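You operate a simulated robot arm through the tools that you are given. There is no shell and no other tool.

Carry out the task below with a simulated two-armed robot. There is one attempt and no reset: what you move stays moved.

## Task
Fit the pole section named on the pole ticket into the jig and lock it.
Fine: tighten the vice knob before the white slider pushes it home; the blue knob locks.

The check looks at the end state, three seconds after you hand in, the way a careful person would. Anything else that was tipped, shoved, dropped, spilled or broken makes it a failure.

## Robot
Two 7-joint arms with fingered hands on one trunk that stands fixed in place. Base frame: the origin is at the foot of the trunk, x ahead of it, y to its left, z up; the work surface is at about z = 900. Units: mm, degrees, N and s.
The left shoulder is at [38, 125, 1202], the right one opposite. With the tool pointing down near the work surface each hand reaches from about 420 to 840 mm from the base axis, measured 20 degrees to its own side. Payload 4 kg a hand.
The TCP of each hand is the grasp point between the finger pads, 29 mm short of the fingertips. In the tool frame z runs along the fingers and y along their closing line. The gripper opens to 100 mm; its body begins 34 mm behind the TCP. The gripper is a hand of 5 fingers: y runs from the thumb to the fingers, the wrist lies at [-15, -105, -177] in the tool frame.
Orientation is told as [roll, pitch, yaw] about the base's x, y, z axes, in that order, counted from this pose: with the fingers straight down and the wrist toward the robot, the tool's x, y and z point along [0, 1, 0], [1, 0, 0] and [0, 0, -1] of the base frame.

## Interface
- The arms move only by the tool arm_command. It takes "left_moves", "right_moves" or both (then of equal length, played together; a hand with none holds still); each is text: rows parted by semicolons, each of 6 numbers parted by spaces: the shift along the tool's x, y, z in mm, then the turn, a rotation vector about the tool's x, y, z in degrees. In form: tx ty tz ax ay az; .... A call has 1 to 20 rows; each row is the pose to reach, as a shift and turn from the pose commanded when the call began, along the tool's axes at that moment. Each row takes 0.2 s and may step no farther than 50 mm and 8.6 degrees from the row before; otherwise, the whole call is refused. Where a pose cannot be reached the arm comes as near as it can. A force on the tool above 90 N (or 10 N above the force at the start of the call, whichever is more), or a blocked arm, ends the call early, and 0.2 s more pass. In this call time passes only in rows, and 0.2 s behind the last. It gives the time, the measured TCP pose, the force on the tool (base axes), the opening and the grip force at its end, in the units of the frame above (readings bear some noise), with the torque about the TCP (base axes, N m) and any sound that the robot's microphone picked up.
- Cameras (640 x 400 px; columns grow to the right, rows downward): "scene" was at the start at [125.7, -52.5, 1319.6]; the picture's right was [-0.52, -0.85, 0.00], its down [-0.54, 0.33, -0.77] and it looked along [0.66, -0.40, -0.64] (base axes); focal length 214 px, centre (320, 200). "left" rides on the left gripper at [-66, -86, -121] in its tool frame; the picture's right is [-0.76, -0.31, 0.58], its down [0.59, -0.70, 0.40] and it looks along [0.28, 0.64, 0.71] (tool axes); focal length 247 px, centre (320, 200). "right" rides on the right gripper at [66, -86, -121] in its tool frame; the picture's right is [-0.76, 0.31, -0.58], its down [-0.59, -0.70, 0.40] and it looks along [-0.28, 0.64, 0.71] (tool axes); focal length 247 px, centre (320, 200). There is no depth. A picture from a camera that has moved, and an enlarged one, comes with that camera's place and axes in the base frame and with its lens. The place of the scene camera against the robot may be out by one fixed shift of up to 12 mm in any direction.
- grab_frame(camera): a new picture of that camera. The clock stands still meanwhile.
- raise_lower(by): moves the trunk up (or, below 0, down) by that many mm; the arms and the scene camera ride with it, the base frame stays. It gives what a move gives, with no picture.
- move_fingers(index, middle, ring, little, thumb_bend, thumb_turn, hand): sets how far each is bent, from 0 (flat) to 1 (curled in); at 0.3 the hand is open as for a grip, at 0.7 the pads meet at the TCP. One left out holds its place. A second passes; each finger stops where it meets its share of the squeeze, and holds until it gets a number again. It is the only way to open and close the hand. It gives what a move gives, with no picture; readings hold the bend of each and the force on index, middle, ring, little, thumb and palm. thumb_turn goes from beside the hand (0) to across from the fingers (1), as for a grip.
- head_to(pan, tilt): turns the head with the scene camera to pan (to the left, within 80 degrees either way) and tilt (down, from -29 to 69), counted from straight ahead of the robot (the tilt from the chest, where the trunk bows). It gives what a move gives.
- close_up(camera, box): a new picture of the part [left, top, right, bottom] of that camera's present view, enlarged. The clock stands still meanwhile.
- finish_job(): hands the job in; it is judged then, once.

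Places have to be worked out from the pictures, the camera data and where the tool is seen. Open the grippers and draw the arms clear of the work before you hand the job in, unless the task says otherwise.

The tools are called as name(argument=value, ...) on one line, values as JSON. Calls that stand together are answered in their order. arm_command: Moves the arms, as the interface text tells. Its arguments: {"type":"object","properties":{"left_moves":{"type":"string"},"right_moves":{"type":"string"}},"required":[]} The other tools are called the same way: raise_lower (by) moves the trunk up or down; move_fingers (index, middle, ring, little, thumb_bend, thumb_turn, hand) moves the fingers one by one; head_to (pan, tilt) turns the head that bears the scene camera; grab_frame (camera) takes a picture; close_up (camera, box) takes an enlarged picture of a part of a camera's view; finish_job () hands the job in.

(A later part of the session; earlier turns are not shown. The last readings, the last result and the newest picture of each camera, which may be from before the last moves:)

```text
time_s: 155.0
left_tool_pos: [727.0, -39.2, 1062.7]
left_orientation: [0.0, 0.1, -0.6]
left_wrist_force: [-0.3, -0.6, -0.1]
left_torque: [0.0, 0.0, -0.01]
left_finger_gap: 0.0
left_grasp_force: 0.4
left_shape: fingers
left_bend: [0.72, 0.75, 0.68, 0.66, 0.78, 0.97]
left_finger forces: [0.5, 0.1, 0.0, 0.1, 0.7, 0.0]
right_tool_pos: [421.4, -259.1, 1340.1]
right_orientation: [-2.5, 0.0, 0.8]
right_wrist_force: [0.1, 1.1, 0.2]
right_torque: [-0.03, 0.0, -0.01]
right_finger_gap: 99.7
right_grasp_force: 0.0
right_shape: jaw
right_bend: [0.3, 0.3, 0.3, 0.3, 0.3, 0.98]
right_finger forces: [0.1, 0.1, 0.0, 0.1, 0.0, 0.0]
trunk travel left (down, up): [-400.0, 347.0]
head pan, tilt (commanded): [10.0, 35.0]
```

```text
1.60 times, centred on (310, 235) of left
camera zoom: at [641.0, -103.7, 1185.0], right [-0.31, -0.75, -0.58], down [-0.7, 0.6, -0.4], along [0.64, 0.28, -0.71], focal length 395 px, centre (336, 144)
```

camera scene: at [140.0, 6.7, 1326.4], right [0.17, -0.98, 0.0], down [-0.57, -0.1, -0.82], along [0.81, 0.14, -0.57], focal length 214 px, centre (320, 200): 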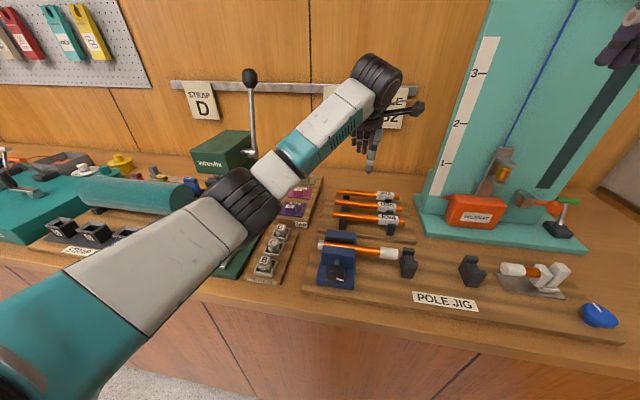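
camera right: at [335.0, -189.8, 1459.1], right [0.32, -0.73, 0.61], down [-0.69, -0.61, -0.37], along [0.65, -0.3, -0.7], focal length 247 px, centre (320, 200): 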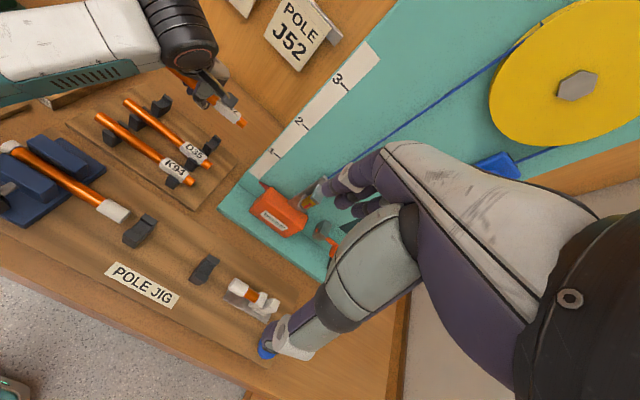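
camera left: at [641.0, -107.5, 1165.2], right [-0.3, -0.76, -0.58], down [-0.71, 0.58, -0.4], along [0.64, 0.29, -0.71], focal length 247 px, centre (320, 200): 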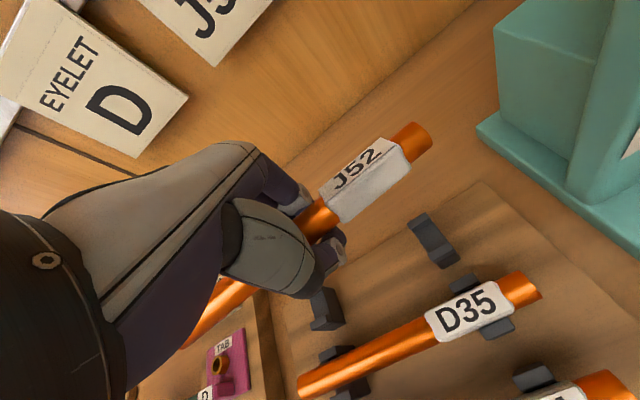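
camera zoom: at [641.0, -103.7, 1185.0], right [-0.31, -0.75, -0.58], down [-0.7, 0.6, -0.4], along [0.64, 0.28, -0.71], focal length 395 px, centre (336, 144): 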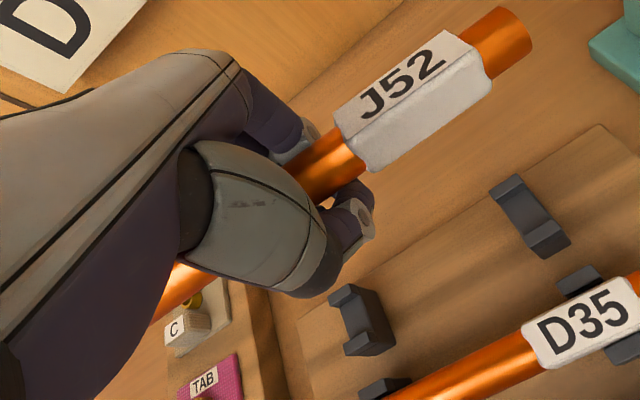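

Cradles sit at y≈−126 and −251, x≈475; the vice ferrule ends at y≈−96.5, the slider ferrule at y≈−311.5, and the jig axis is at z≈972. I'll move the right hand further right out of the way, then carry the pole over the jig at height.

arm_command(right_moves="-40 0 0 0 0 0; -80 0 0 0 0 0; -120 0 0 0 0 0; -160 0 0 0 0 0")

arm_command(left_moves="-20 -30 0 0 0 0; -40 -60 0 0 0 0; -60 -90 0 0 0 0; -80 -120 0 0 0 0; -100 -150 0 0 0 0")

grab_frame(camera="scene")

close_up(camera="left", box=[160, 110, 460, 360])

```text
time_s: 156.0
left_tool_pos: [726.5, -40.6, 1062.7]
left_orientation: [0.0, 0.0, -0.6]
left_wrist_force: [0.5, -0.1, -0.7]
left_torque: [0.01, 0.02, -0.01]
left_finger_gap: 0.0
left_grasp_force: 0.3
left_shape: fingers
left_bend: [0.72, 0.75, 0.68, 0.66, 0.78, 0.97]
left_finger forces: [0.6, 0.0, 0.0, 0.1, 0.7, 0.0]
right_tool_pos: [420.9, -421.1, 1346.3]
right_orientation: [-2.4, 0.1, 0.8]
right_wrist_force: [1.0, 0.3, 0.1]
right_torque: [0.0, -0.01, 0.01]
right_finger_gap: 100.0
right_grasp_force: 0.0
right_shape: jaw
right_bend: [0.3, 0.3, 0.3, 0.3, 0.3, 0.98]
right_finger forces: [0.0, 0.0, 0.0, 0.0, 0.0, 0.0]
trunk travel left (down, up): [-400.0, 347.0]
head pan, tilt (commanded): [10.0, 35.0]
```

```text
time_s: 157.2
left_tool_pos: [574.6, -135.7, 1060.2]
left_orientation: [-0.1, 0.1, -0.7]
left_wrist_force: [0.8, 0.3, 0.6]
left_torque: [0.0, 0.0, 0.01]
left_finger_gap: 0.0
left_grasp_force: 0.8
left_shape: fingers
left_bend: [0.72, 0.75, 0.68, 0.66, 0.78, 0.97]
left_finger forces: [0.6, 0.1, 0.0, 0.2, 0.7, 0.1]
right_tool_pos: [421.1, -421.0, 1346.0]
right_orientation: [-2.4, -0.1, 0.8]
right_wrist_force: [-0.7, -0.2, -0.5]
right_torque: [0.02, -0.02, -0.01]
right_finger_gap: 99.9
right_grasp_force: 0.0
right_shape: jaw
right_bend: [0.3, 0.3, 0.3, 0.3, 0.3, 0.98]
right_finger forces: [0.1, 0.1, 0.0, 0.0, 0.0, 0.0]
trunk travel left (down, up): [-400.0, 347.0]
head pan, tilt (commanded): [10.0, 35.0]
```

```text
taken
camera scene: at [139.3, 6.6, 1326.5], right [0.17, -0.98, 0.0], down [-0.56, -0.1, -0.82], along [0.81, 0.14, -0.57], focal length 214 px, centre (320, 200)
```

scene: 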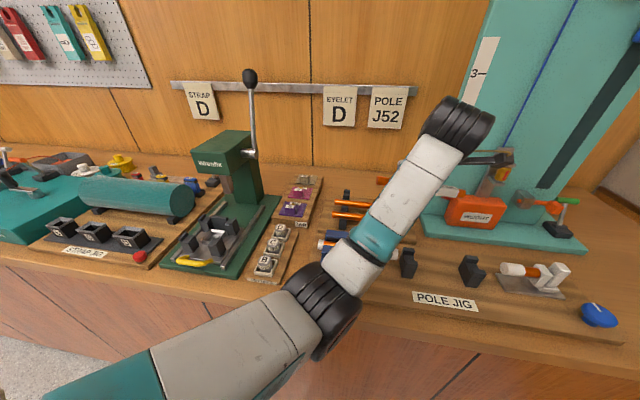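

```text
1.60 times, centred on (310, 235) of left
camera zoom: at [489.7, -200.0, 1182.4], right [-0.31, -0.75, -0.58], down [-0.7, 0.6, -0.4], along [0.65, 0.28, -0.71], focal length 395 px, centre (336, 144)
```

zoom: 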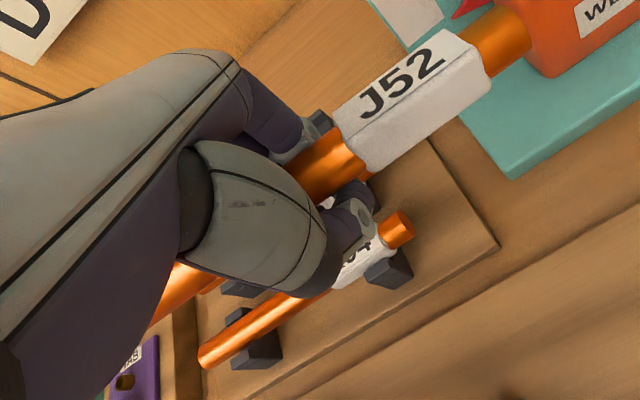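

The pole stays steady in the hand, but the left elbow is getting low near the vice knob. I'll raise the trunk by 100 mm to lift the elbow before moving on over the jig.

raise_lower(by=100)

arm_command(left_moves="-15 -20 10 0 0 0; -30 -40 25 0 0 0; -45 -60 45 0 0 0; -60 -75 60 0 0 0; -72 -84 70 0 0 0")

grab_frame(camera="scene")

grab_frame(camera="left")

grab_frame(camera="right")

```text
time_s: 158.5
left_tool_pos: [575.3, -138.1, 1160.5]
left_orientation: [0.0, 0.0, -0.6]
left_wrist_force: [-0.7, -0.7, -0.7]
left_torque: [0.01, 0.01, 0.02]
left_finger_gap: 0.2
left_grasp_force: 0.5
left_shape: fingers
left_bend: [0.72, 0.75, 0.68, 0.66, 0.78, 0.97]
left_finger forces: [0.5, 0.1, 0.0, 0.1, 0.8, 0.0]
right_tool_pos: [421.9, -419.1, 1447.6]
right_orientation: [-2.6, 0.1, 0.8]
right_wrist_force: [0.0, 0.4, 0.3]
right_torque: [-0.03, 0.0, -0.01]
right_finger_gap: 100.0
right_grasp_force: 0.0
right_shape: jaw
right_bend: [0.3, 0.3, 0.3, 0.3, 0.3, 0.98]
right_finger forces: [0.0, 0.0, 0.0, 0.0, 0.1, 0.0]
trunk travel left (down, up): [-500.0, 247.0]
head pan, tilt (commanded): [10.0, 35.0]
```

```text
time_s: 159.7
left_tool_pos: [489.0, -207.8, 1090.5]
left_orientation: [0.0, 0.0, -0.6]
left_wrist_force: [-0.4, 0.1, -0.2]
left_torque: [-0.02, 0.0, 0.0]
left_finger_gap: 0.0
left_grasp_force: 0.7
left_shape: fingers
left_bend: [0.72, 0.75, 0.68, 0.66, 0.78, 0.97]
left_finger forces: [0.5, 0.0, 0.0, 0.1, 0.7, 0.0]
right_tool_pos: [422.8, -418.9, 1448.3]
right_orientation: [-2.4, 0.1, 0.8]
right_wrist_force: [-0.6, 0.2, -0.6]
right_torque: [0.02, -0.01, 0.01]
right_finger_gap: 99.6
right_grasp_force: 0.1
right_shape: jaw
right_bend: [0.3, 0.3, 0.3, 0.3, 0.3, 0.98]
right_finger forces: [0.1, 0.0, 0.0, 0.0, 0.0, 0.0]
trunk travel left (down, up): [-500.0, 247.0]
head pan, tilt (commanded): [10.0, 35.0]
```

```text
taken
camera scene: at [126.3, 6.7, 1427.6], right [0.17, -0.98, 0.0], down [-0.57, -0.1, -0.82], along [0.81, 0.14, -0.57], focal length 214 px, centre (320, 200)
```

scene: 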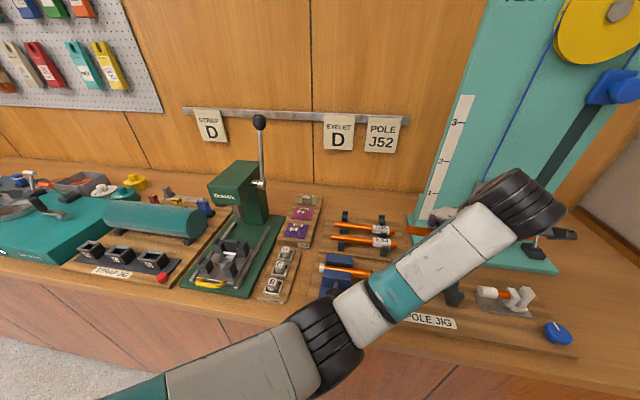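

```text
taken
camera left: at [403.8, -272.4, 1212.2], right [-0.31, -0.75, -0.58], down [-0.7, 0.6, -0.4], along [0.64, 0.28, -0.71], focal length 247 px, centre (320, 200)
```

left: 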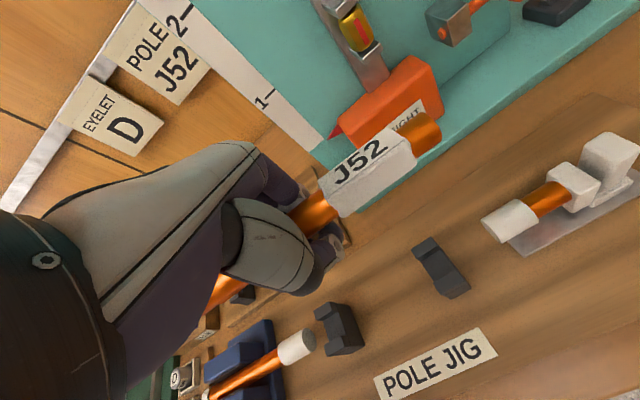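

```text
taken
camera right: at [337.4, -350.3, 1565.6], right [0.32, -0.73, 0.61], down [-0.69, -0.61, -0.37], along [0.65, -0.3, -0.7], focal length 247 px, centre (320, 200)
```

right: 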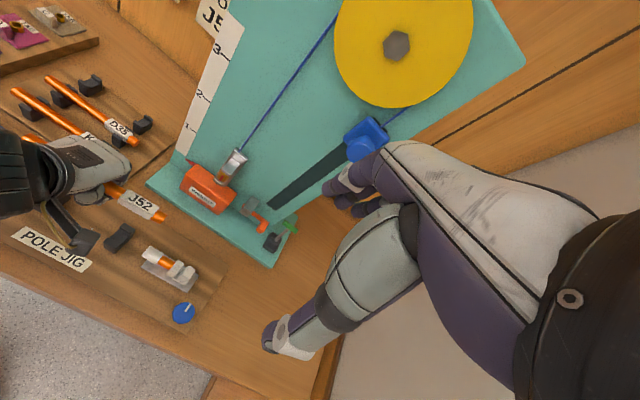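

The left hand is over the jig, with both cradles in its camera's view. I'll zoom in to measure pole and cradles in the same picture.

close_up(camera="left", box=[180, 100, 460, 300])

close_up(camera="left", box=[240, 200, 560, 400])

close_up(camera="right", box=[20, 130, 220, 300])

```text
2.00 times, centred on (320, 200) of left
camera zoom: at [403.8, -272.4, 1212.2], right [-0.31, -0.75, -0.58], down [-0.7, 0.6, -0.4], along [0.64, 0.28, -0.71], focal length 494 px, centre (320, 200)
```

zoom: 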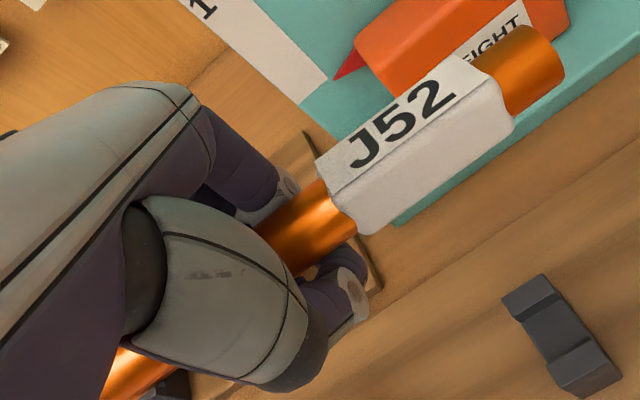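

```text
2.00 times, centred on (400, 300) of left
camera zoom: at [403.8, -272.4, 1212.2], right [-0.31, -0.75, -0.58], down [-0.7, 0.6, -0.4], along [0.64, 0.28, -0.71], focal length 494 px, centre (160, 0)
```

zoom: 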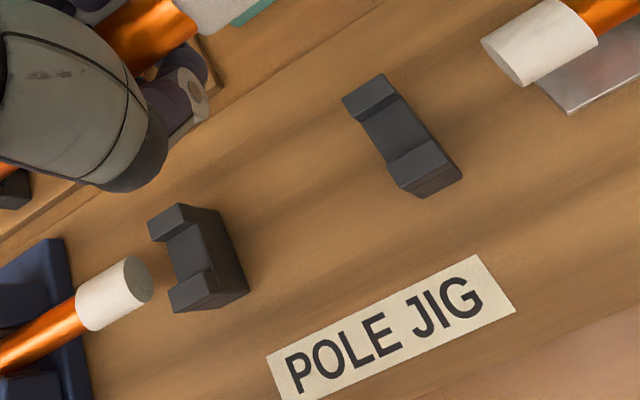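

```text
2.35 times, centred on (120, 215) of right
camera zoom: at [337.4, -350.3, 1565.6], right [0.32, -0.73, 0.61], down [-0.69, -0.61, -0.37], along [0.65, -0.3, -0.7], focal length 581 px, centre (791, 165)
```

zoom: 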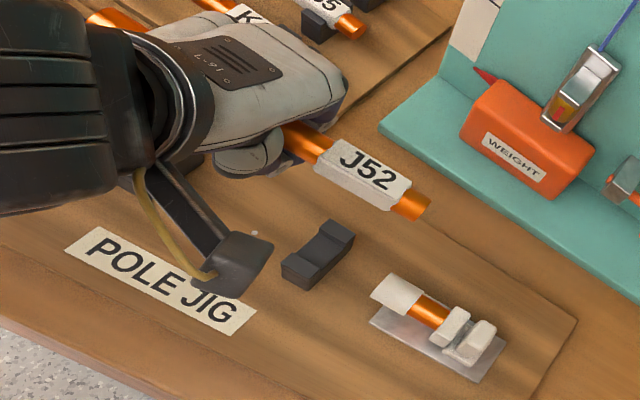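

Combining the views, the pole droops about 12–15° at its right end and points about 9° forward. I'll rotate the hand by −12° roll and −9° yaw to square it with the jig, then compare again.

arm_command(left_moves="0 0 0 0 -4 3; 0 0 0 0 -8 6; 0 0 0 0 -12 9")

close_up(camera="right", box=[20, 130, 220, 300])

grab_frame(camera="left")

head_to(pan=-30, tilt=40)

grab_frame(camera="scene")

```text
time_s: 160.5
left_tool_pos: [489.5, -208.6, 1090.8]
left_orientation: [-12.1, -1.0, -9.6]
left_wrist_force: [0.3, 0.1, 0.0]
left_torque: [0.04, 0.04, -0.02]
left_finger_gap: 0.0
left_grasp_force: 0.6
left_shape: fingers
left_bend: [0.72, 0.75, 0.68, 0.66, 0.78, 0.97]
left_finger forces: [0.5, 0.0, 0.1, 0.2, 0.7, 0.0]
right_tool_pos: [422.7, -417.9, 1446.0]
right_orientation: [-2.6, -0.1, 0.8]
right_wrist_force: [-0.2, -0.1, 0.2]
right_torque: [0.0, 0.0, 0.01]
right_finger_gap: 99.9
right_grasp_force: 0.0
right_shape: jaw
right_bend: [0.3, 0.3, 0.3, 0.3, 0.3, 0.98]
right_finger forces: [0.1, 0.1, 0.0, 0.0, 0.0, 0.1]
trunk travel left (down, up): [-500.0, 247.0]
head pan, tilt (commanded): [10.0, 35.0]
```

```text
2.35 times, centred on (120, 215) of right
camera zoom: at [337.4, -349.7, 1565.7], right [0.32, -0.73, 0.61], down [-0.69, -0.62, -0.37], along [0.65, -0.3, -0.7], focal length 581 px, centre (791, 165)
```

zoom: 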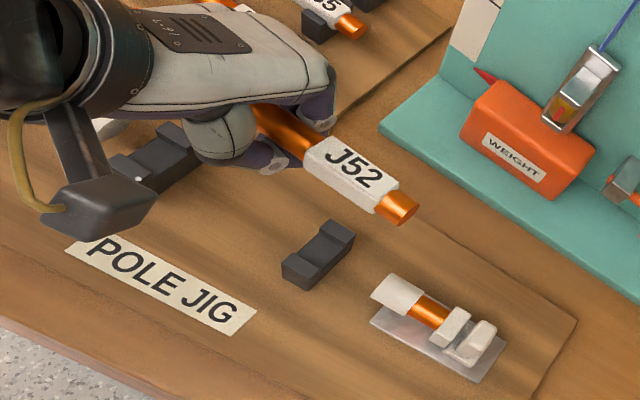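

```text
taken
camera left: at [397.7, -231.1, 1221.7], right [-0.44, -0.8, -0.41], down [-0.6, 0.6, -0.53], along [0.67, 0.02, -0.74], focal length 247 px, centre (320, 200)
```

left: 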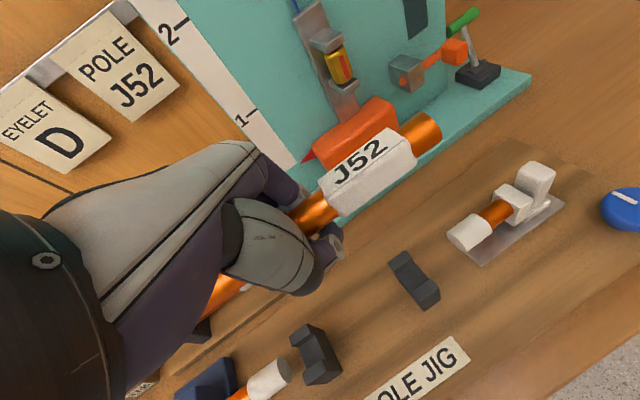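

```text
time_s: 161.6
left_tool_pos: [489.6, -207.6, 1089.3]
left_orientation: [-12.0, -1.0, -9.6]
left_wrist_force: [0.1, -0.5, -0.4]
left_torque: [-0.03, 0.0, 0.01]
left_finger_gap: 0.0
left_grasp_force: 0.9
left_shape: fingers
left_bend: [0.72, 0.75, 0.68, 0.66, 0.78, 0.97]
left_finger forces: [0.6, 0.0, 0.0, 0.1, 0.7, 0.0]
right_tool_pos: [422.6, -419.0, 1446.7]
right_orientation: [-2.5, 0.0, 0.8]
right_wrist_force: [0.1, -0.4, 0.5]
right_torque: [0.0, 0.01, -0.04]
right_finger_gap: 100.0
right_grasp_force: 0.1
right_shape: jaw
right_bend: [0.3, 0.3, 0.3, 0.3, 0.3, 0.98]
right_finger forces: [0.1, 0.0, 0.0, 0.1, 0.1, 0.0]
trunk travel left (down, up): [-500.0, 247.0]
head pan, tilt (commanded): [-30.0, 40.0]
```

```text
taken
camera scene: at [113.4, -50.8, 1420.0], right [-0.5, -0.87, 0.0], down [-0.56, 0.32, -0.77], along [0.66, -0.38, -0.64], focal length 214 px, centre (320, 200)
```

scene: 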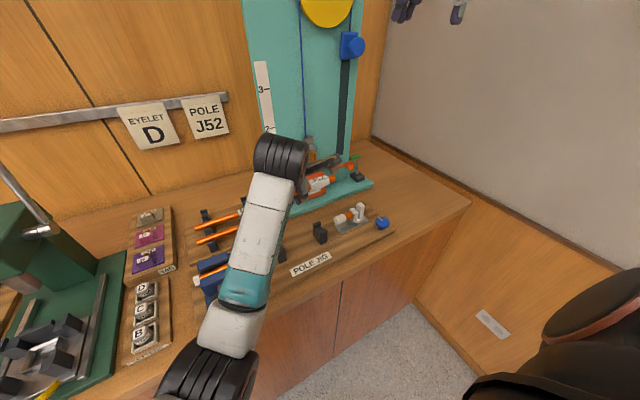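

Against the jig line the pole now looks parallel in both cameras' image planes. I'll zoom in to compare its apparent thickness along its length, which reveals any remaining depth tilt.

close_up(camera="left", box=[290, 100, 450, 240])

close_up(camera="left", box=[190, 260, 330, 390])

close_up(camera="scene", box=[180, 120, 420, 300])

```text
2.86 times, centred on (370, 170) of left
camera zoom: at [397.9, -231.6, 1221.4], right [-0.44, -0.8, -0.41], down [-0.6, 0.6, -0.52], along [0.67, 0.02, -0.75], focal length 706 px, centre (177, 286)
```

zoom: 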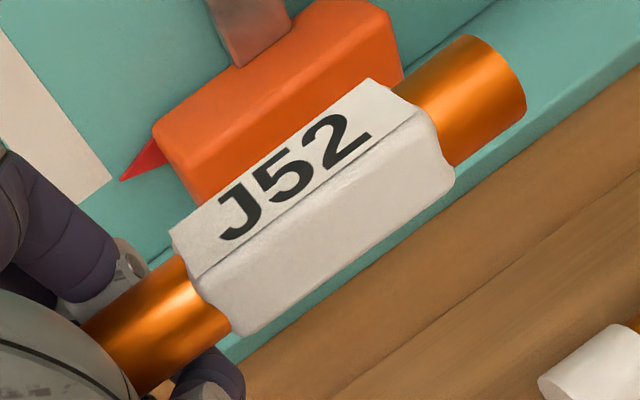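

```text
3.08 times, centred on (260, 325) of left
camera zoom: at [397.9, -231.6, 1221.4], right [-0.44, -0.8, -0.41], down [-0.6, 0.6, -0.52], along [0.67, 0.02, -0.75], focal length 760 px, centre (505, -185)
```

zoom: 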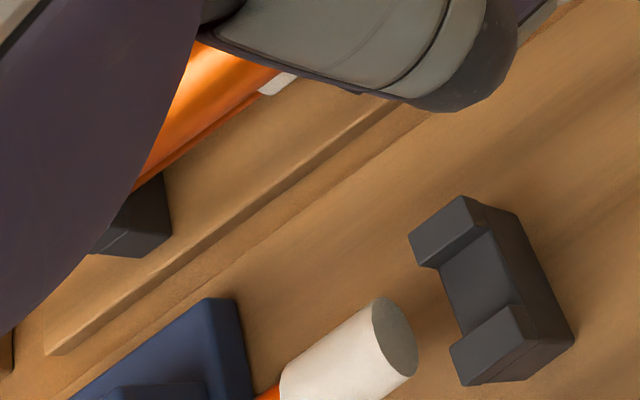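

```text
2.22 times, centred on (300, 210) of scene
camera zoom: at [113.4, -50.8, 1420.0], right [-0.5, -0.87, 0.0], down [-0.56, 0.32, -0.77], along [0.66, -0.38, -0.64], focal length 477 px, centre (364, 178)
```

zoom: 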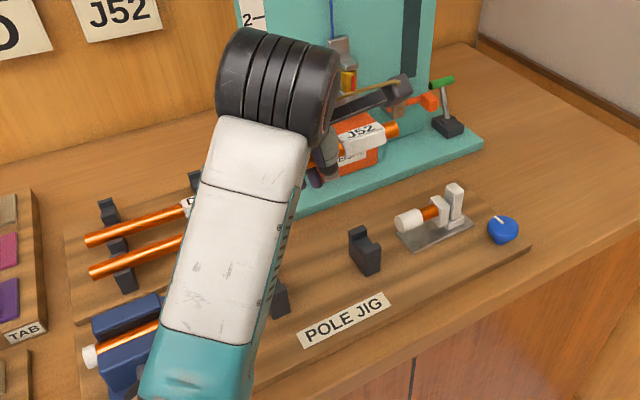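

The pole is now square with the jig to within a few degrees. For the final lateral alignment I want an end-on view, so I'll bring the right hand's camera round on the right side, turned towards the left.

arm_command(right_moves="0 3 25 0 0 -8.2; 0 5 50 0 0 -16.4; 0 8 75 0 0 -24.6; 0 10 100 0 0 -32.8; 0 13 125 0 0 -41; -5 15 150 0 0 -49.2; -10 18 175 0 0 -57.4; -15 20 200 0 0 -65.6; -20 23 225 0 0 -73.8; -25 25 250 0 0 -82; -30 28 275 0 0 -90")

grab_frame(camera="right")

grab_frame(camera="scene")

```text
time_s: 164.0
left_tool_pos: [491.3, -208.0, 1089.2]
left_orientation: [-11.9, -0.8, -9.6]
left_wrist_force: [0.5, -1.3, -0.9]
left_torque: [-0.01, 0.0, -0.01]
left_finger_gap: 0.0
left_grasp_force: 1.0
left_shape: fingers
left_bend: [0.72, 0.75, 0.68, 0.66, 0.78, 0.97]
left_finger forces: [0.4, 0.0, 0.1, 0.0, 0.8, 0.0]
right_tool_pos: [450.6, -460.4, 1173.2]
right_orientation: [0.1, 2.4, 90.9]
right_wrist_force: [0.2, 0.1, 0.5]
right_torque: [-0.02, 0.03, -0.01]
right_finger_gap: 100.1
right_grasp_force: 0.1
right_shape: jaw
right_bend: [0.3, 0.3, 0.3, 0.3, 0.3, 0.98]
right_finger forces: [0.1, 0.1, 0.0, 0.0, 0.1, 0.0]
trunk travel left (down, up): [-500.0, 247.0]
head pan, tilt (commanded): [-30.0, 40.0]
```

```text
taken
camera right: at [388.8, -541.3, 1298.6], right [0.75, 0.34, 0.56], down [0.6, -0.71, -0.37], along [0.27, 0.62, -0.74], focal length 247 px, centre (320, 200)
```

right: 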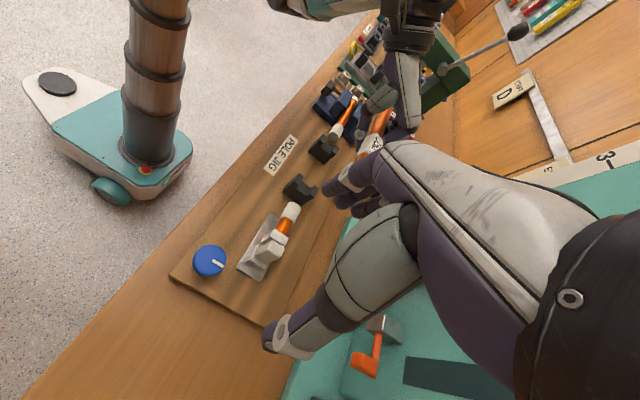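

```text
taken
camera scene: at [114.4, -51.0, 1419.9], right [-0.5, -0.87, 0.0], down [-0.56, 0.32, -0.77], along [0.66, -0.38, -0.64], focal length 214 px, centre (320, 200)
```

scene: 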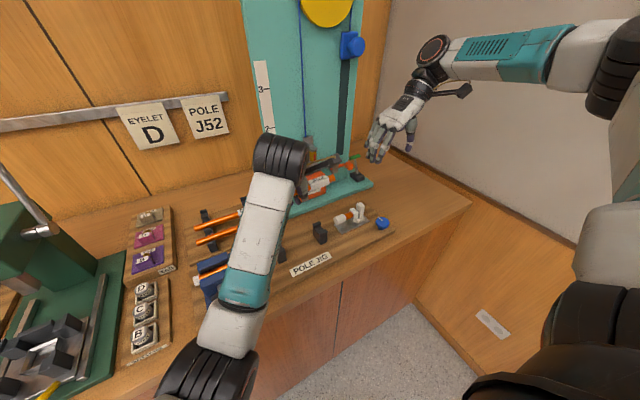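

The right camera now looks along the jig line from the right. I'll zoom in on the held pole and the cradles.

close_up(camera="right", box=[250, 80, 410, 260])

close_up(camera="right", box=[300, 80, 400, 180])

```text
2.22 times, centred on (330, 170) of right
camera zoom: at [388.8, -541.3, 1298.6], right [0.75, 0.34, 0.56], down [0.6, -0.71, -0.37], along [0.27, 0.62, -0.74], focal length 549 px, centre (298, 267)
```

zoom: 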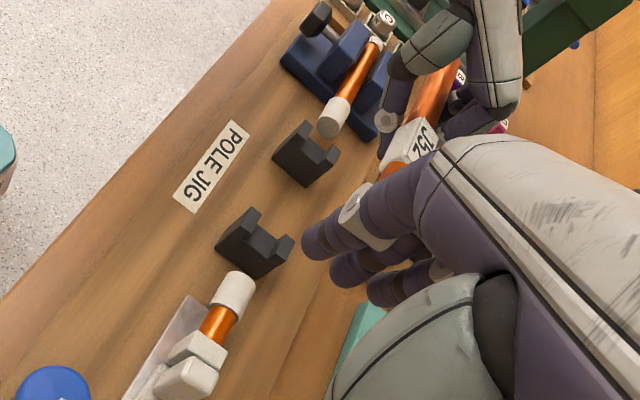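

```text
4.00 times, centred on (350, 130) of right
camera zoom: at [388.8, -541.3, 1298.6], right [0.75, 0.34, 0.56], down [0.6, -0.71, -0.37], along [0.27, 0.62, -0.74], focal length 988 px, centre (200, 480)
```

zoom: 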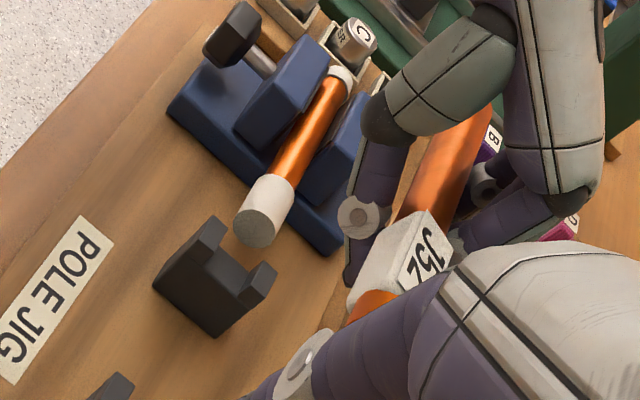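

Excellent view of the pole, the hand and the U-shaped cradles. I'll shift the right hand 60 mm forward so its own fingers do not hide the pole's end.

arm_command(right_moves="-30 0 0 0 0 0; -60 0 0 0 0 0")

close_up(camera="right", box=[210, 60, 390, 260])

```text
time_s: 164.6
left_tool_pos: [490.0, -208.0, 1089.7]
left_orientation: [-12.0, -1.0, -9.5]
left_wrist_force: [0.1, -0.1, -0.2]
left_torque: [0.01, -0.01, 0.03]
left_finger_gap: 0.1
left_grasp_force: 0.2
left_shape: fingers
left_bend: [0.72, 0.75, 0.68, 0.66, 0.78, 0.97]
left_finger forces: [0.5, 0.0, 0.1, 0.1, 0.7, 0.1]
right_tool_pos: [511.1, -458.9, 1175.3]
right_orientation: [0.0, 2.6, 90.8]
right_wrist_force: [0.4, 0.3, -0.3]
right_torque: [-0.02, 0.03, 0.02]
right_finger_gap: 100.0
right_grasp_force: 0.1
right_shape: jaw
right_bend: [0.3, 0.3, 0.3, 0.3, 0.3, 0.98]
right_finger forces: [0.0, 0.0, 0.0, 0.0, 0.0, 0.1]
trunk travel left (down, up): [-500.0, 247.0]
head pan, tilt (commanded): [-30.0, 40.0]
```

```text
2.00 times, centred on (300, 160) of right
camera zoom: at [447.8, -540.9, 1299.4], right [0.75, 0.34, 0.56], down [0.6, -0.71, -0.37], along [0.27, 0.61, -0.74], focal length 494 px, centre (360, 280)
```

zoom: 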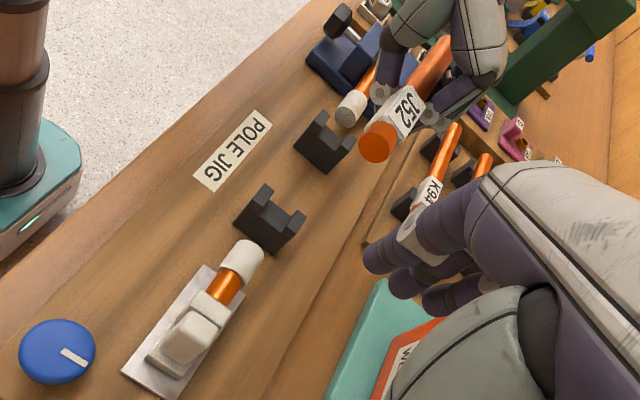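

Using both hand cameras, the pole's right end is at [485, −302, 1118.5], and the pole is within 3–5° of square (right end slightly up and back). I'll correct by +5° roll and +3° yaw and lower to 1010, with the pole's centre over the middle of the gap.

arm_command(left_moves="5.6 -4.7 26 0 1.7 -1; 11.2 -9.4 52 0 3.4 -2; 16.8 -14 77.9 0 5 -3")

close_up(camera="right", box=[210, 60, 390, 260])

close_up(camera="left", box=[290, 100, 450, 240])

```text
time_s: 165.6
left_tool_pos: [507.8, -185.2, 1031.8]
left_orientation: [-5.0, -4.2, -5.0]
left_wrist_force: [-0.5, -0.2, -0.9]
left_torque: [0.0, 0.01, -0.01]
left_finger_gap: 0.0
left_grasp_force: 0.6
left_shape: fingers
left_bend: [0.72, 0.75, 0.68, 0.66, 0.78, 0.97]
left_finger forces: [0.5, 0.1, 0.1, 0.1, 0.8, 0.0]
right_tool_pos: [509.4, -458.7, 1174.7]
right_orientation: [0.1, 2.5, 90.7]
right_wrist_force: [-0.3, -0.9, -0.3]
right_torque: [-0.03, -0.02, 0.01]
right_finger_gap: 99.9
right_grasp_force: 0.0
right_shape: jaw
right_bend: [0.3, 0.3, 0.3, 0.3, 0.3, 0.98]
right_finger forces: [0.1, 0.0, 0.0, 0.0, 0.0, 0.0]
trunk travel left (down, up): [-500.0, 247.0]
head pan, tilt (commanded): [-30.0, 40.0]
stopped in row 3 (left hand): the arm was blocked; the commanded pose is now the measured one
```

```text
2.00 times, centred on (300, 160) of right
camera zoom: at [447.2, -540.6, 1299.7], right [0.75, 0.34, 0.56], down [0.6, -0.71, -0.37], along [0.27, 0.61, -0.74], focal length 494 px, centre (360, 280)
```

zoom: 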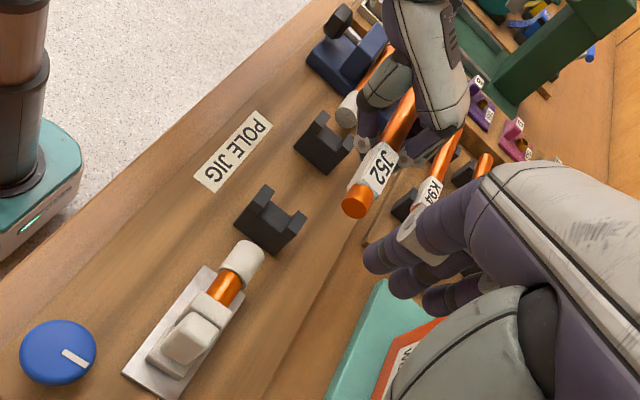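

```text
2.86 times, centred on (370, 170) of left
camera zoom: at [410.2, -230.6, 1151.7], right [-0.34, -0.78, -0.53], down [-0.62, 0.61, -0.5], along [0.71, 0.16, -0.69], focal length 706 px, centre (177, 286)
```

zoom: 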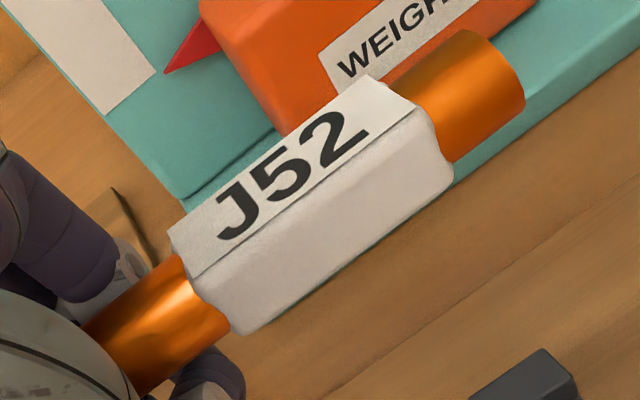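

The left arm was blocked, with no force at the wrist, so probably the elbow or forearm touched something. I'll look at where the left elbow is.

head_to(pan=10, tilt=60)

grab_frame(camera="scene")

grab_frame(camera="right")

```text
time_s: 166.7
left_tool_pos: [506.9, -186.0, 1030.0]
left_orientation: [-5.1, -4.2, -5.1]
left_wrist_force: [-0.5, -0.8, -1.1]
left_torque: [0.04, 0.0, 0.01]
left_finger_gap: 0.0
left_grasp_force: 0.7
left_shape: fingers
left_bend: [0.72, 0.75, 0.68, 0.66, 0.78, 0.97]
left_finger forces: [0.5, 0.0, 0.0, 0.1, 0.8, 0.0]
right_tool_pos: [510.0, -458.0, 1175.2]
right_orientation: [0.2, 2.5, 91.0]
right_wrist_force: [-0.5, 0.4, 0.5]
right_torque: [0.0, 0.01, 0.01]
right_finger_gap: 99.8
right_grasp_force: 0.2
right_shape: jaw
right_bend: [0.3, 0.3, 0.3, 0.3, 0.3, 0.98]
right_finger forces: [0.0, 0.1, 0.0, 0.0, 0.0, 0.1]
trunk travel left (down, up): [-500.0, 247.0]
head pan, tilt (commanded): [10.0, 60.0]
```

```text
taken
camera scene: at [105.4, 3.1, 1393.3], right [0.17, -0.98, 0.0], down [-0.85, -0.15, -0.5], along [0.49, 0.09, -0.87], focal length 214 px, centre (320, 200)
```

scene: 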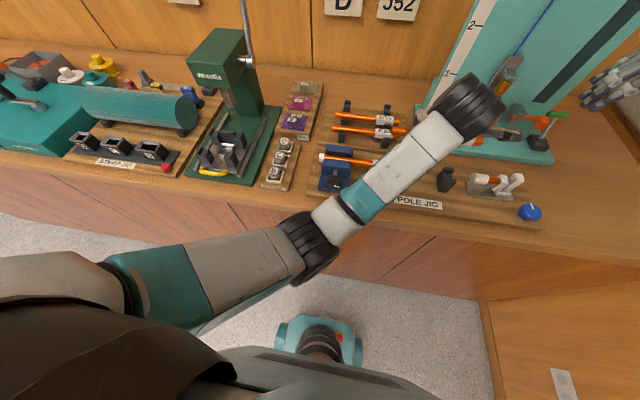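

```text
taken
camera right: at [447.0, -541.1, 1299.5], right [0.75, 0.34, 0.56], down [0.6, -0.71, -0.37], along [0.27, 0.61, -0.74], focal length 247 px, centre (320, 200)
```

right: 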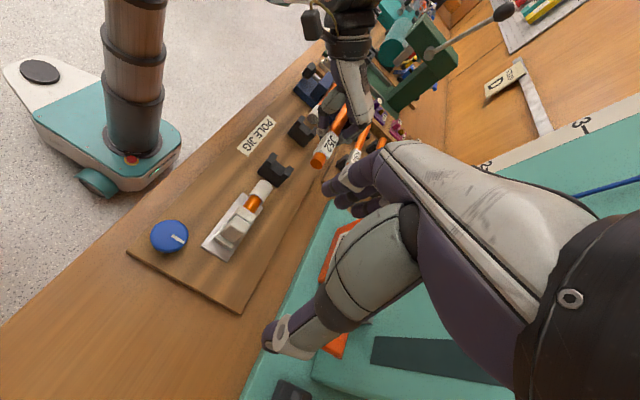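

The elbow is in free air in front of the table, so the upper arm may be against the torso. I'll look down at the torso and upper arm.

head_to(pan=35, tilt=69)

grab_frame(camera="scene")

```text
time_s: 167.6
left_tool_pos: [507.1, -185.0, 1029.7]
left_orientation: [-5.0, -4.1, -5.0]
left_wrist_force: [-0.1, -0.2, -0.9]
left_torque: [-0.01, 0.0, -0.01]
left_finger_gap: 0.1
left_grasp_force: 0.7
left_shape: fingers
left_bend: [0.72, 0.75, 0.68, 0.66, 0.78, 0.97]
left_finger forces: [0.5, 0.1, 0.0, 0.1, 0.8, 0.1]
right_tool_pos: [509.8, -460.4, 1175.3]
right_orientation: [0.1, 2.6, 90.8]
right_wrist_force: [-0.5, -0.3, -0.6]
right_torque: [0.02, 0.0, 0.01]
right_finger_gap: 99.7
right_grasp_force: 0.0
right_shape: jaw
right_bend: [0.3, 0.3, 0.3, 0.3, 0.3, 0.98]
right_finger forces: [0.0, 0.0, 0.1, 0.0, 0.0, 0.0]
trunk travel left (down, up): [-500.0, 247.0]
head pan, tilt (commanded): [35.0, 68.8]
```

```text
taken
camera scene: at [85.6, 23.7, 1383.9], right [0.57, -0.82, 0.0], down [-0.76, -0.53, -0.36], along [0.3, 0.21, -0.93], focal length 214 px, centre (320, 200)
```

scene: 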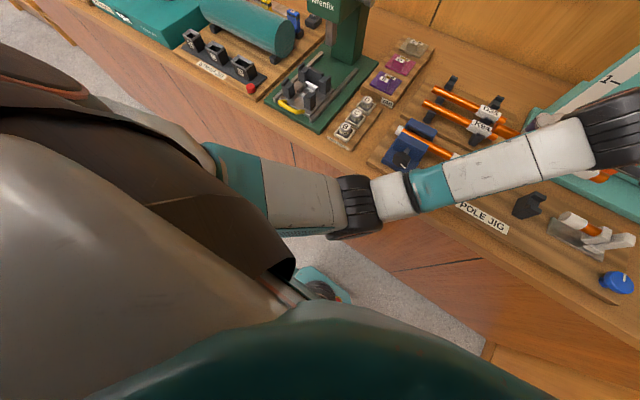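

The chest lies right beside the upper arm, so raising the trunk made things worse. I'll lift the hand back up, lower the trunk again, and approach with the shoulder lower so the upper arm points more forward.

arm_command(left_moves="0 0 -25 0 0 0; 0 0 -50 0 0 0; 0 0 -75 0 0 0; 0 0 -100 0 0 0")

raise_lower(by=-80)

close_up(camera="right", box=[210, 40, 410, 260])

```text
time_s: 168.6
left_tool_pos: [497.9, -180.9, 1131.6]
left_orientation: [-5.7, -3.8, -5.1]
left_wrist_force: [-0.4, 0.0, -1.2]
left_torque: [0.01, -0.03, 0.03]
left_finger_gap: 0.0
left_grasp_force: 0.2
left_shape: fingers
left_bend: [0.72, 0.75, 0.68, 0.66, 0.78, 0.97]
left_finger forces: [0.5, 0.1, 0.1, 0.1, 0.6, 0.0]
right_tool_pos: [509.4, -459.6, 1175.1]
right_orientation: [0.0, 2.4, 90.8]
right_wrist_force: [-0.1, 0.3, 0.6]
right_torque: [0.03, 0.0, 0.04]
right_finger_gap: 100.2
right_grasp_force: 0.0
right_shape: jaw
right_bend: [0.3, 0.3, 0.3, 0.3, 0.3, 0.98]
right_finger forces: [0.1, 0.1, 0.1, 0.1, 0.0, 0.0]
trunk travel left (down, up): [-500.0, 247.0]
head pan, tilt (commanded): [35.0, 68.8]
```

```text
time_s: 169.7
left_tool_pos: [498.0, -179.3, 1050.7]
left_orientation: [-5.5, -4.0, -5.2]
left_wrist_force: [0.3, 0.2, -1.0]
left_torque: [0.0, 0.01, 0.0]
left_finger_gap: 0.2
left_grasp_force: 0.4
left_shape: fingers
left_bend: [0.72, 0.75, 0.68, 0.66, 0.78, 0.97]
left_finger forces: [0.5, 0.1, 0.1, 0.2, 0.6, 0.0]
right_tool_pos: [509.3, -459.0, 1095.1]
right_orientation: [0.0, 2.5, 90.7]
right_wrist_force: [-0.6, 0.9, 0.6]
right_torque: [-0.02, 0.03, 0.0]
right_finger_gap: 99.8
right_grasp_force: 0.1
right_shape: jaw
right_bend: [0.3, 0.3, 0.3, 0.3, 0.3, 0.98]
right_finger forces: [0.0, 0.0, 0.1, 0.1, 0.0, 0.0]
trunk travel left (down, up): [-420.0, 327.0]
head pan, tilt (commanded): [35.0, 68.8]
```

```text
1.82 times, centred on (310, 150) of right
camera zoom: at [446.6, -540.9, 1220.2], right [0.75, 0.34, 0.56], down [0.6, -0.71, -0.37], along [0.28, 0.61, -0.74], focal length 449 px, centre (338, 291)
```

zoom: 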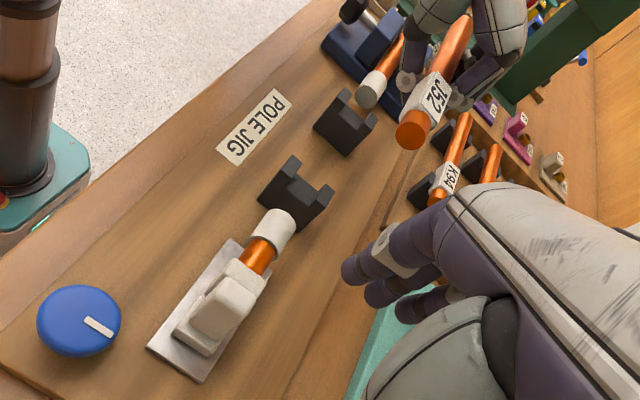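

Still holding well. I'll raise both hands and lower the trunk by another 100 mm, to bring the left shoulder lower and further forward.

arm_command(left_moves="0 0 -20 0 0 0; 0 0 -45 0 0 0; 0 0 -70 0 0 0", right_moves="0 0 -40 0 0 0; 0 0 -80 0 0 0; 0 0 -120 0 0 0")

raise_lower(by=-100)

head_to(pan=15, tilt=60)

grab_frame(camera="scene")

grab_frame(camera="right")

```text
time_s: 170.5
left_tool_pos: [494.0, -172.6, 1121.1]
left_orientation: [-5.5, -3.9, -5.2]
left_wrist_force: [0.2, -0.2, 0.2]
left_torque: [-0.03, 0.0, 0.01]
left_finger_gap: 0.2
left_grasp_force: 1.2
left_shape: fingers
left_bend: [0.72, 0.75, 0.68, 0.66, 0.78, 0.97]
left_finger forces: [0.6, 0.0, 0.0, 0.0, 0.7, 0.0]
right_tool_pos: [510.2, -453.7, 1214.3]
right_orientation: [0.1, 2.5, 90.8]
right_wrist_force: [0.8, 0.5, 0.0]
right_torque: [-0.01, 0.02, 0.0]
right_finger_gap: 99.8
right_grasp_force: 0.0
right_shape: jaw
right_bend: [0.3, 0.3, 0.3, 0.3, 0.3, 0.98]
right_finger forces: [0.0, 0.1, 0.0, 0.1, 0.0, 0.1]
trunk travel left (down, up): [-420.0, 327.0]
head pan, tilt (commanded): [35.0, 68.8]
```

```text
time_s: 171.9
left_tool_pos: [498.6, -171.6, 1012.4]
left_orientation: [-5.6, -3.0, -5.3]
left_wrist_force: [-0.7, -0.3, 0.1]
left_torque: [-0.02, 0.0, 0.02]
left_finger_gap: 0.2
left_grasp_force: 0.5
left_shape: fingers
left_bend: [0.72, 0.75, 0.68, 0.66, 0.78, 0.97]
left_finger forces: [0.5, 0.0, 0.0, 0.1, 0.6, 0.0]
right_tool_pos: [510.0, -454.8, 1113.7]
right_orientation: [-0.1, 2.4, 90.8]
right_wrist_force: [0.3, 0.5, 0.1]
right_torque: [0.0, -0.02, 0.01]
right_finger_gap: 99.6
right_grasp_force: 0.0
right_shape: jaw
right_bend: [0.3, 0.3, 0.3, 0.3, 0.3, 0.98]
right_finger forces: [0.0, 0.0, 0.0, 0.1, 0.0, 0.0]
trunk travel left (down, up): [-320.0, 427.0]
head pan, tilt (commanded): [35.0, 68.8]
```

```text
time_s: 172.7
left_tool_pos: [499.2, -173.9, 1011.2]
left_orientation: [-5.7, -3.0, -5.2]
left_wrist_force: [0.1, 0.3, -0.5]
left_torque: [0.02, 0.02, -0.03]
left_finger_gap: 0.0
left_grasp_force: 0.3
left_shape: fingers
left_bend: [0.72, 0.75, 0.68, 0.66, 0.78, 0.97]
left_finger forces: [0.5, 0.1, 0.0, 0.0, 0.8, 0.0]
right_tool_pos: [508.9, -453.1, 1113.9]
right_orientation: [0.1, 2.5, 90.7]
right_wrist_force: [0.4, -0.9, -0.2]
right_torque: [-0.01, -0.01, -0.02]
right_finger_gap: 100.0
right_grasp_force: 0.0
right_shape: jaw
right_bend: [0.3, 0.3, 0.3, 0.3, 0.3, 0.98]
right_finger forces: [0.1, 0.1, 0.1, 0.0, 0.1, 0.0]
trunk travel left (down, up): [-320.0, 427.0]
head pan, tilt (commanded): [15.0, 60.0]
```

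```text
taken
camera scene: at [134.9, 9.0, 1210.7], right [0.26, -0.97, 0.0], down [-0.84, -0.22, -0.5], along [0.48, 0.13, -0.87], focal length 214 px, centre (320, 200)
```

scene: 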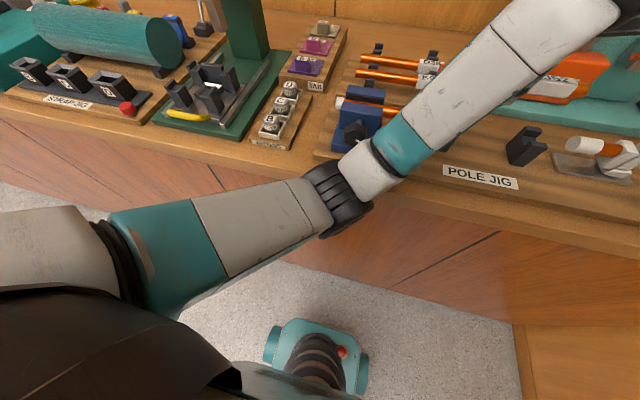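

```text
taken
camera right: at [447.0, -535.9, 1239.4], right [0.75, 0.34, 0.56], down [0.6, -0.71, -0.37], along [0.27, 0.61, -0.74], focal length 247 px, centre (320, 200)
```

right: 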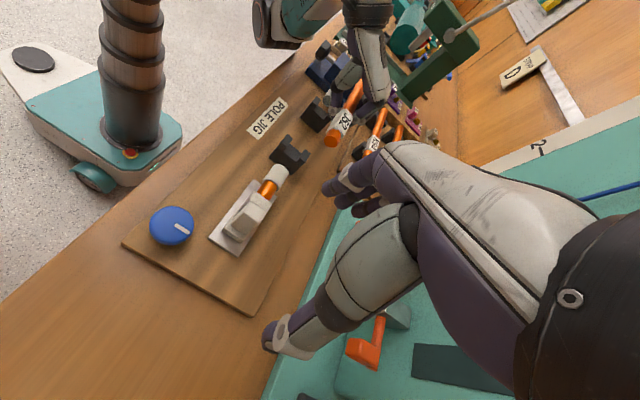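

With the trunk lower the arm is unblocked and the pole should now be nearly square. I'll shift towards the jig line at this height and check again.

arm_command(left_moves="-17 -10 1 0 0 0; -34 -20 2.3 0 0 0")

close_up(camera="right", box=[230, 60, 410, 240])

grab_frame(camera="scene")

grab_frame(camera="left")

```text
time_s: 173.3
left_tool_pos: [480.7, -207.8, 1007.9]
left_orientation: [-5.7, -3.1, -5.2]
left_wrist_force: [-0.5, -0.1, 0.3]
left_torque: [-0.01, 0.01, -0.01]
left_finger_gap: 0.0
left_grasp_force: 0.5
left_shape: fingers
left_bend: [0.72, 0.75, 0.68, 0.66, 0.78, 0.97]
left_finger forces: [0.5, 0.0, 0.1, 0.1, 0.6, 0.1]
left hand out of reach, approached as far as the arm can: row 1, 2
right_tool_pos: [509.7, -453.9, 1113.9]
right_orientation: [0.0, 2.4, 90.8]
right_wrist_force: [-1.0, -0.6, 0.6]
right_torque: [-0.02, 0.0, 0.01]
right_finger_gap: 99.9
right_grasp_force: 0.0
right_shape: jaw
right_bend: [0.3, 0.3, 0.3, 0.3, 0.3, 0.98]
right_finger forces: [0.0, 0.1, 0.1, 0.1, 0.0, 0.1]
trunk travel left (down, up): [-320.0, 427.0]
head pan, tilt (commanded): [15.0, 60.0]
```

```text
2.22 times, centred on (320, 150) of right
camera zoom: at [447.0, -536.0, 1239.4], right [0.75, 0.34, 0.56], down [0.6, -0.71, -0.37], along [0.27, 0.61, -0.74], focal length 549 px, centre (320, 311)
```

zoom: 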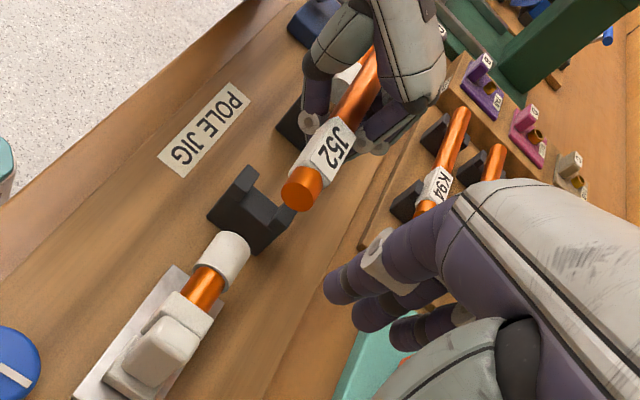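

```text
taken
camera scene: at [134.9, 8.8, 1210.7], right [0.26, -0.97, 0.0], down [-0.84, -0.22, -0.5], along [0.48, 0.13, -0.87], focal length 214 px, centre (320, 200)
```

scene: 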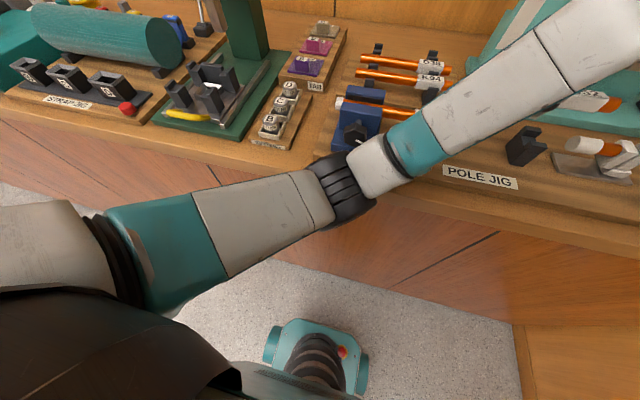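

```text
taken
camera left: at [384.6, -251.2, 1130.6], right [-0.35, -0.78, -0.51], down [-0.62, 0.61, -0.49], along [0.7, 0.15, -0.7], focal length 247 px, centre (320, 200)
```

left: 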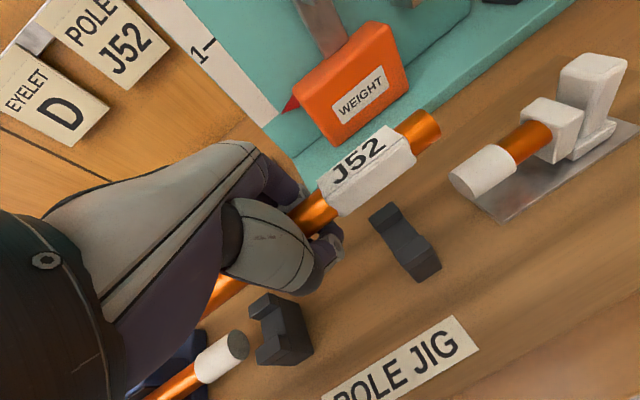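

The pole is now parallel to the jig line within about 1–2°, about 5 mm too far forward and 65 mm above its seat. I'll shift −5 mm in x and lower 20 mm, then check again.

arm_command(left_moves="0.8 -3 10 0 0 0; 1.5 -6 19.7 0 0 0")

close_up(camera="right", box=[250, 90, 370, 210])

close_up(camera="left", box=[190, 90, 450, 390])

```text
time_s: 173.9
left_tool_pos: [475.6, -207.1, 987.7]
left_orientation: [-5.7, -3.1, -5.4]
left_wrist_force: [0.2, -0.4, -1.1]
left_torque: [-0.03, 0.01, 0.02]
left_finger_gap: 0.0
left_grasp_force: 1.0
left_shape: fingers
left_bend: [0.72, 0.75, 0.68, 0.66, 0.78, 0.97]
left_finger forces: [0.5, 0.0, 0.1, 0.1, 0.7, 0.0]
right_tool_pos: [508.4, -453.8, 1115.4]
right_orientation: [0.1, 2.5, 90.8]
right_wrist_force: [0.0, -0.8, 0.0]
right_torque: [0.0, 0.01, -0.05]
right_finger_gap: 100.1
right_grasp_force: 0.1
right_shape: jaw
right_bend: [0.3, 0.3, 0.3, 0.3, 0.3, 0.98]
right_finger forces: [0.0, 0.1, 0.0, 0.1, 0.0, 0.0]
trunk travel left (down, up): [-320.0, 427.0]
head pan, tilt (commanded): [15.0, 60.0]
```

```text
3.33 times, centred on (310, 150) of right
camera zoom: at [447.0, -535.9, 1239.4], right [0.75, 0.34, 0.56], down [0.6, -0.71, -0.37], along [0.27, 0.61, -0.74], focal length 823 px, centre (353, 367)
```

zoom: 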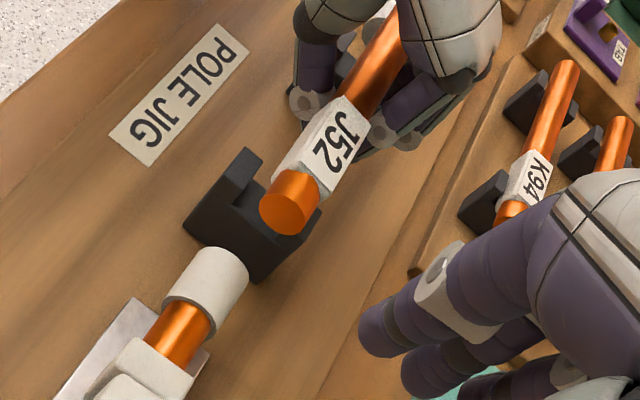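

```text
1.33 times, centred on (320, 240) of left
camera zoom: at [379.8, -251.2, 1110.2], right [-0.35, -0.78, -0.52], down [-0.62, 0.61, -0.49], along [0.7, 0.15, -0.7], focal length 329 px, centre (320, 147)
```

zoom: 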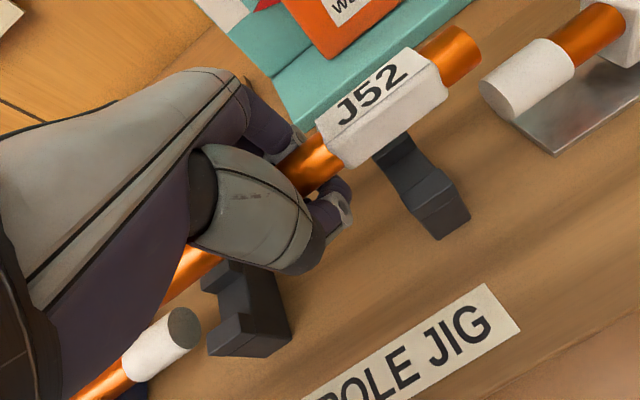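

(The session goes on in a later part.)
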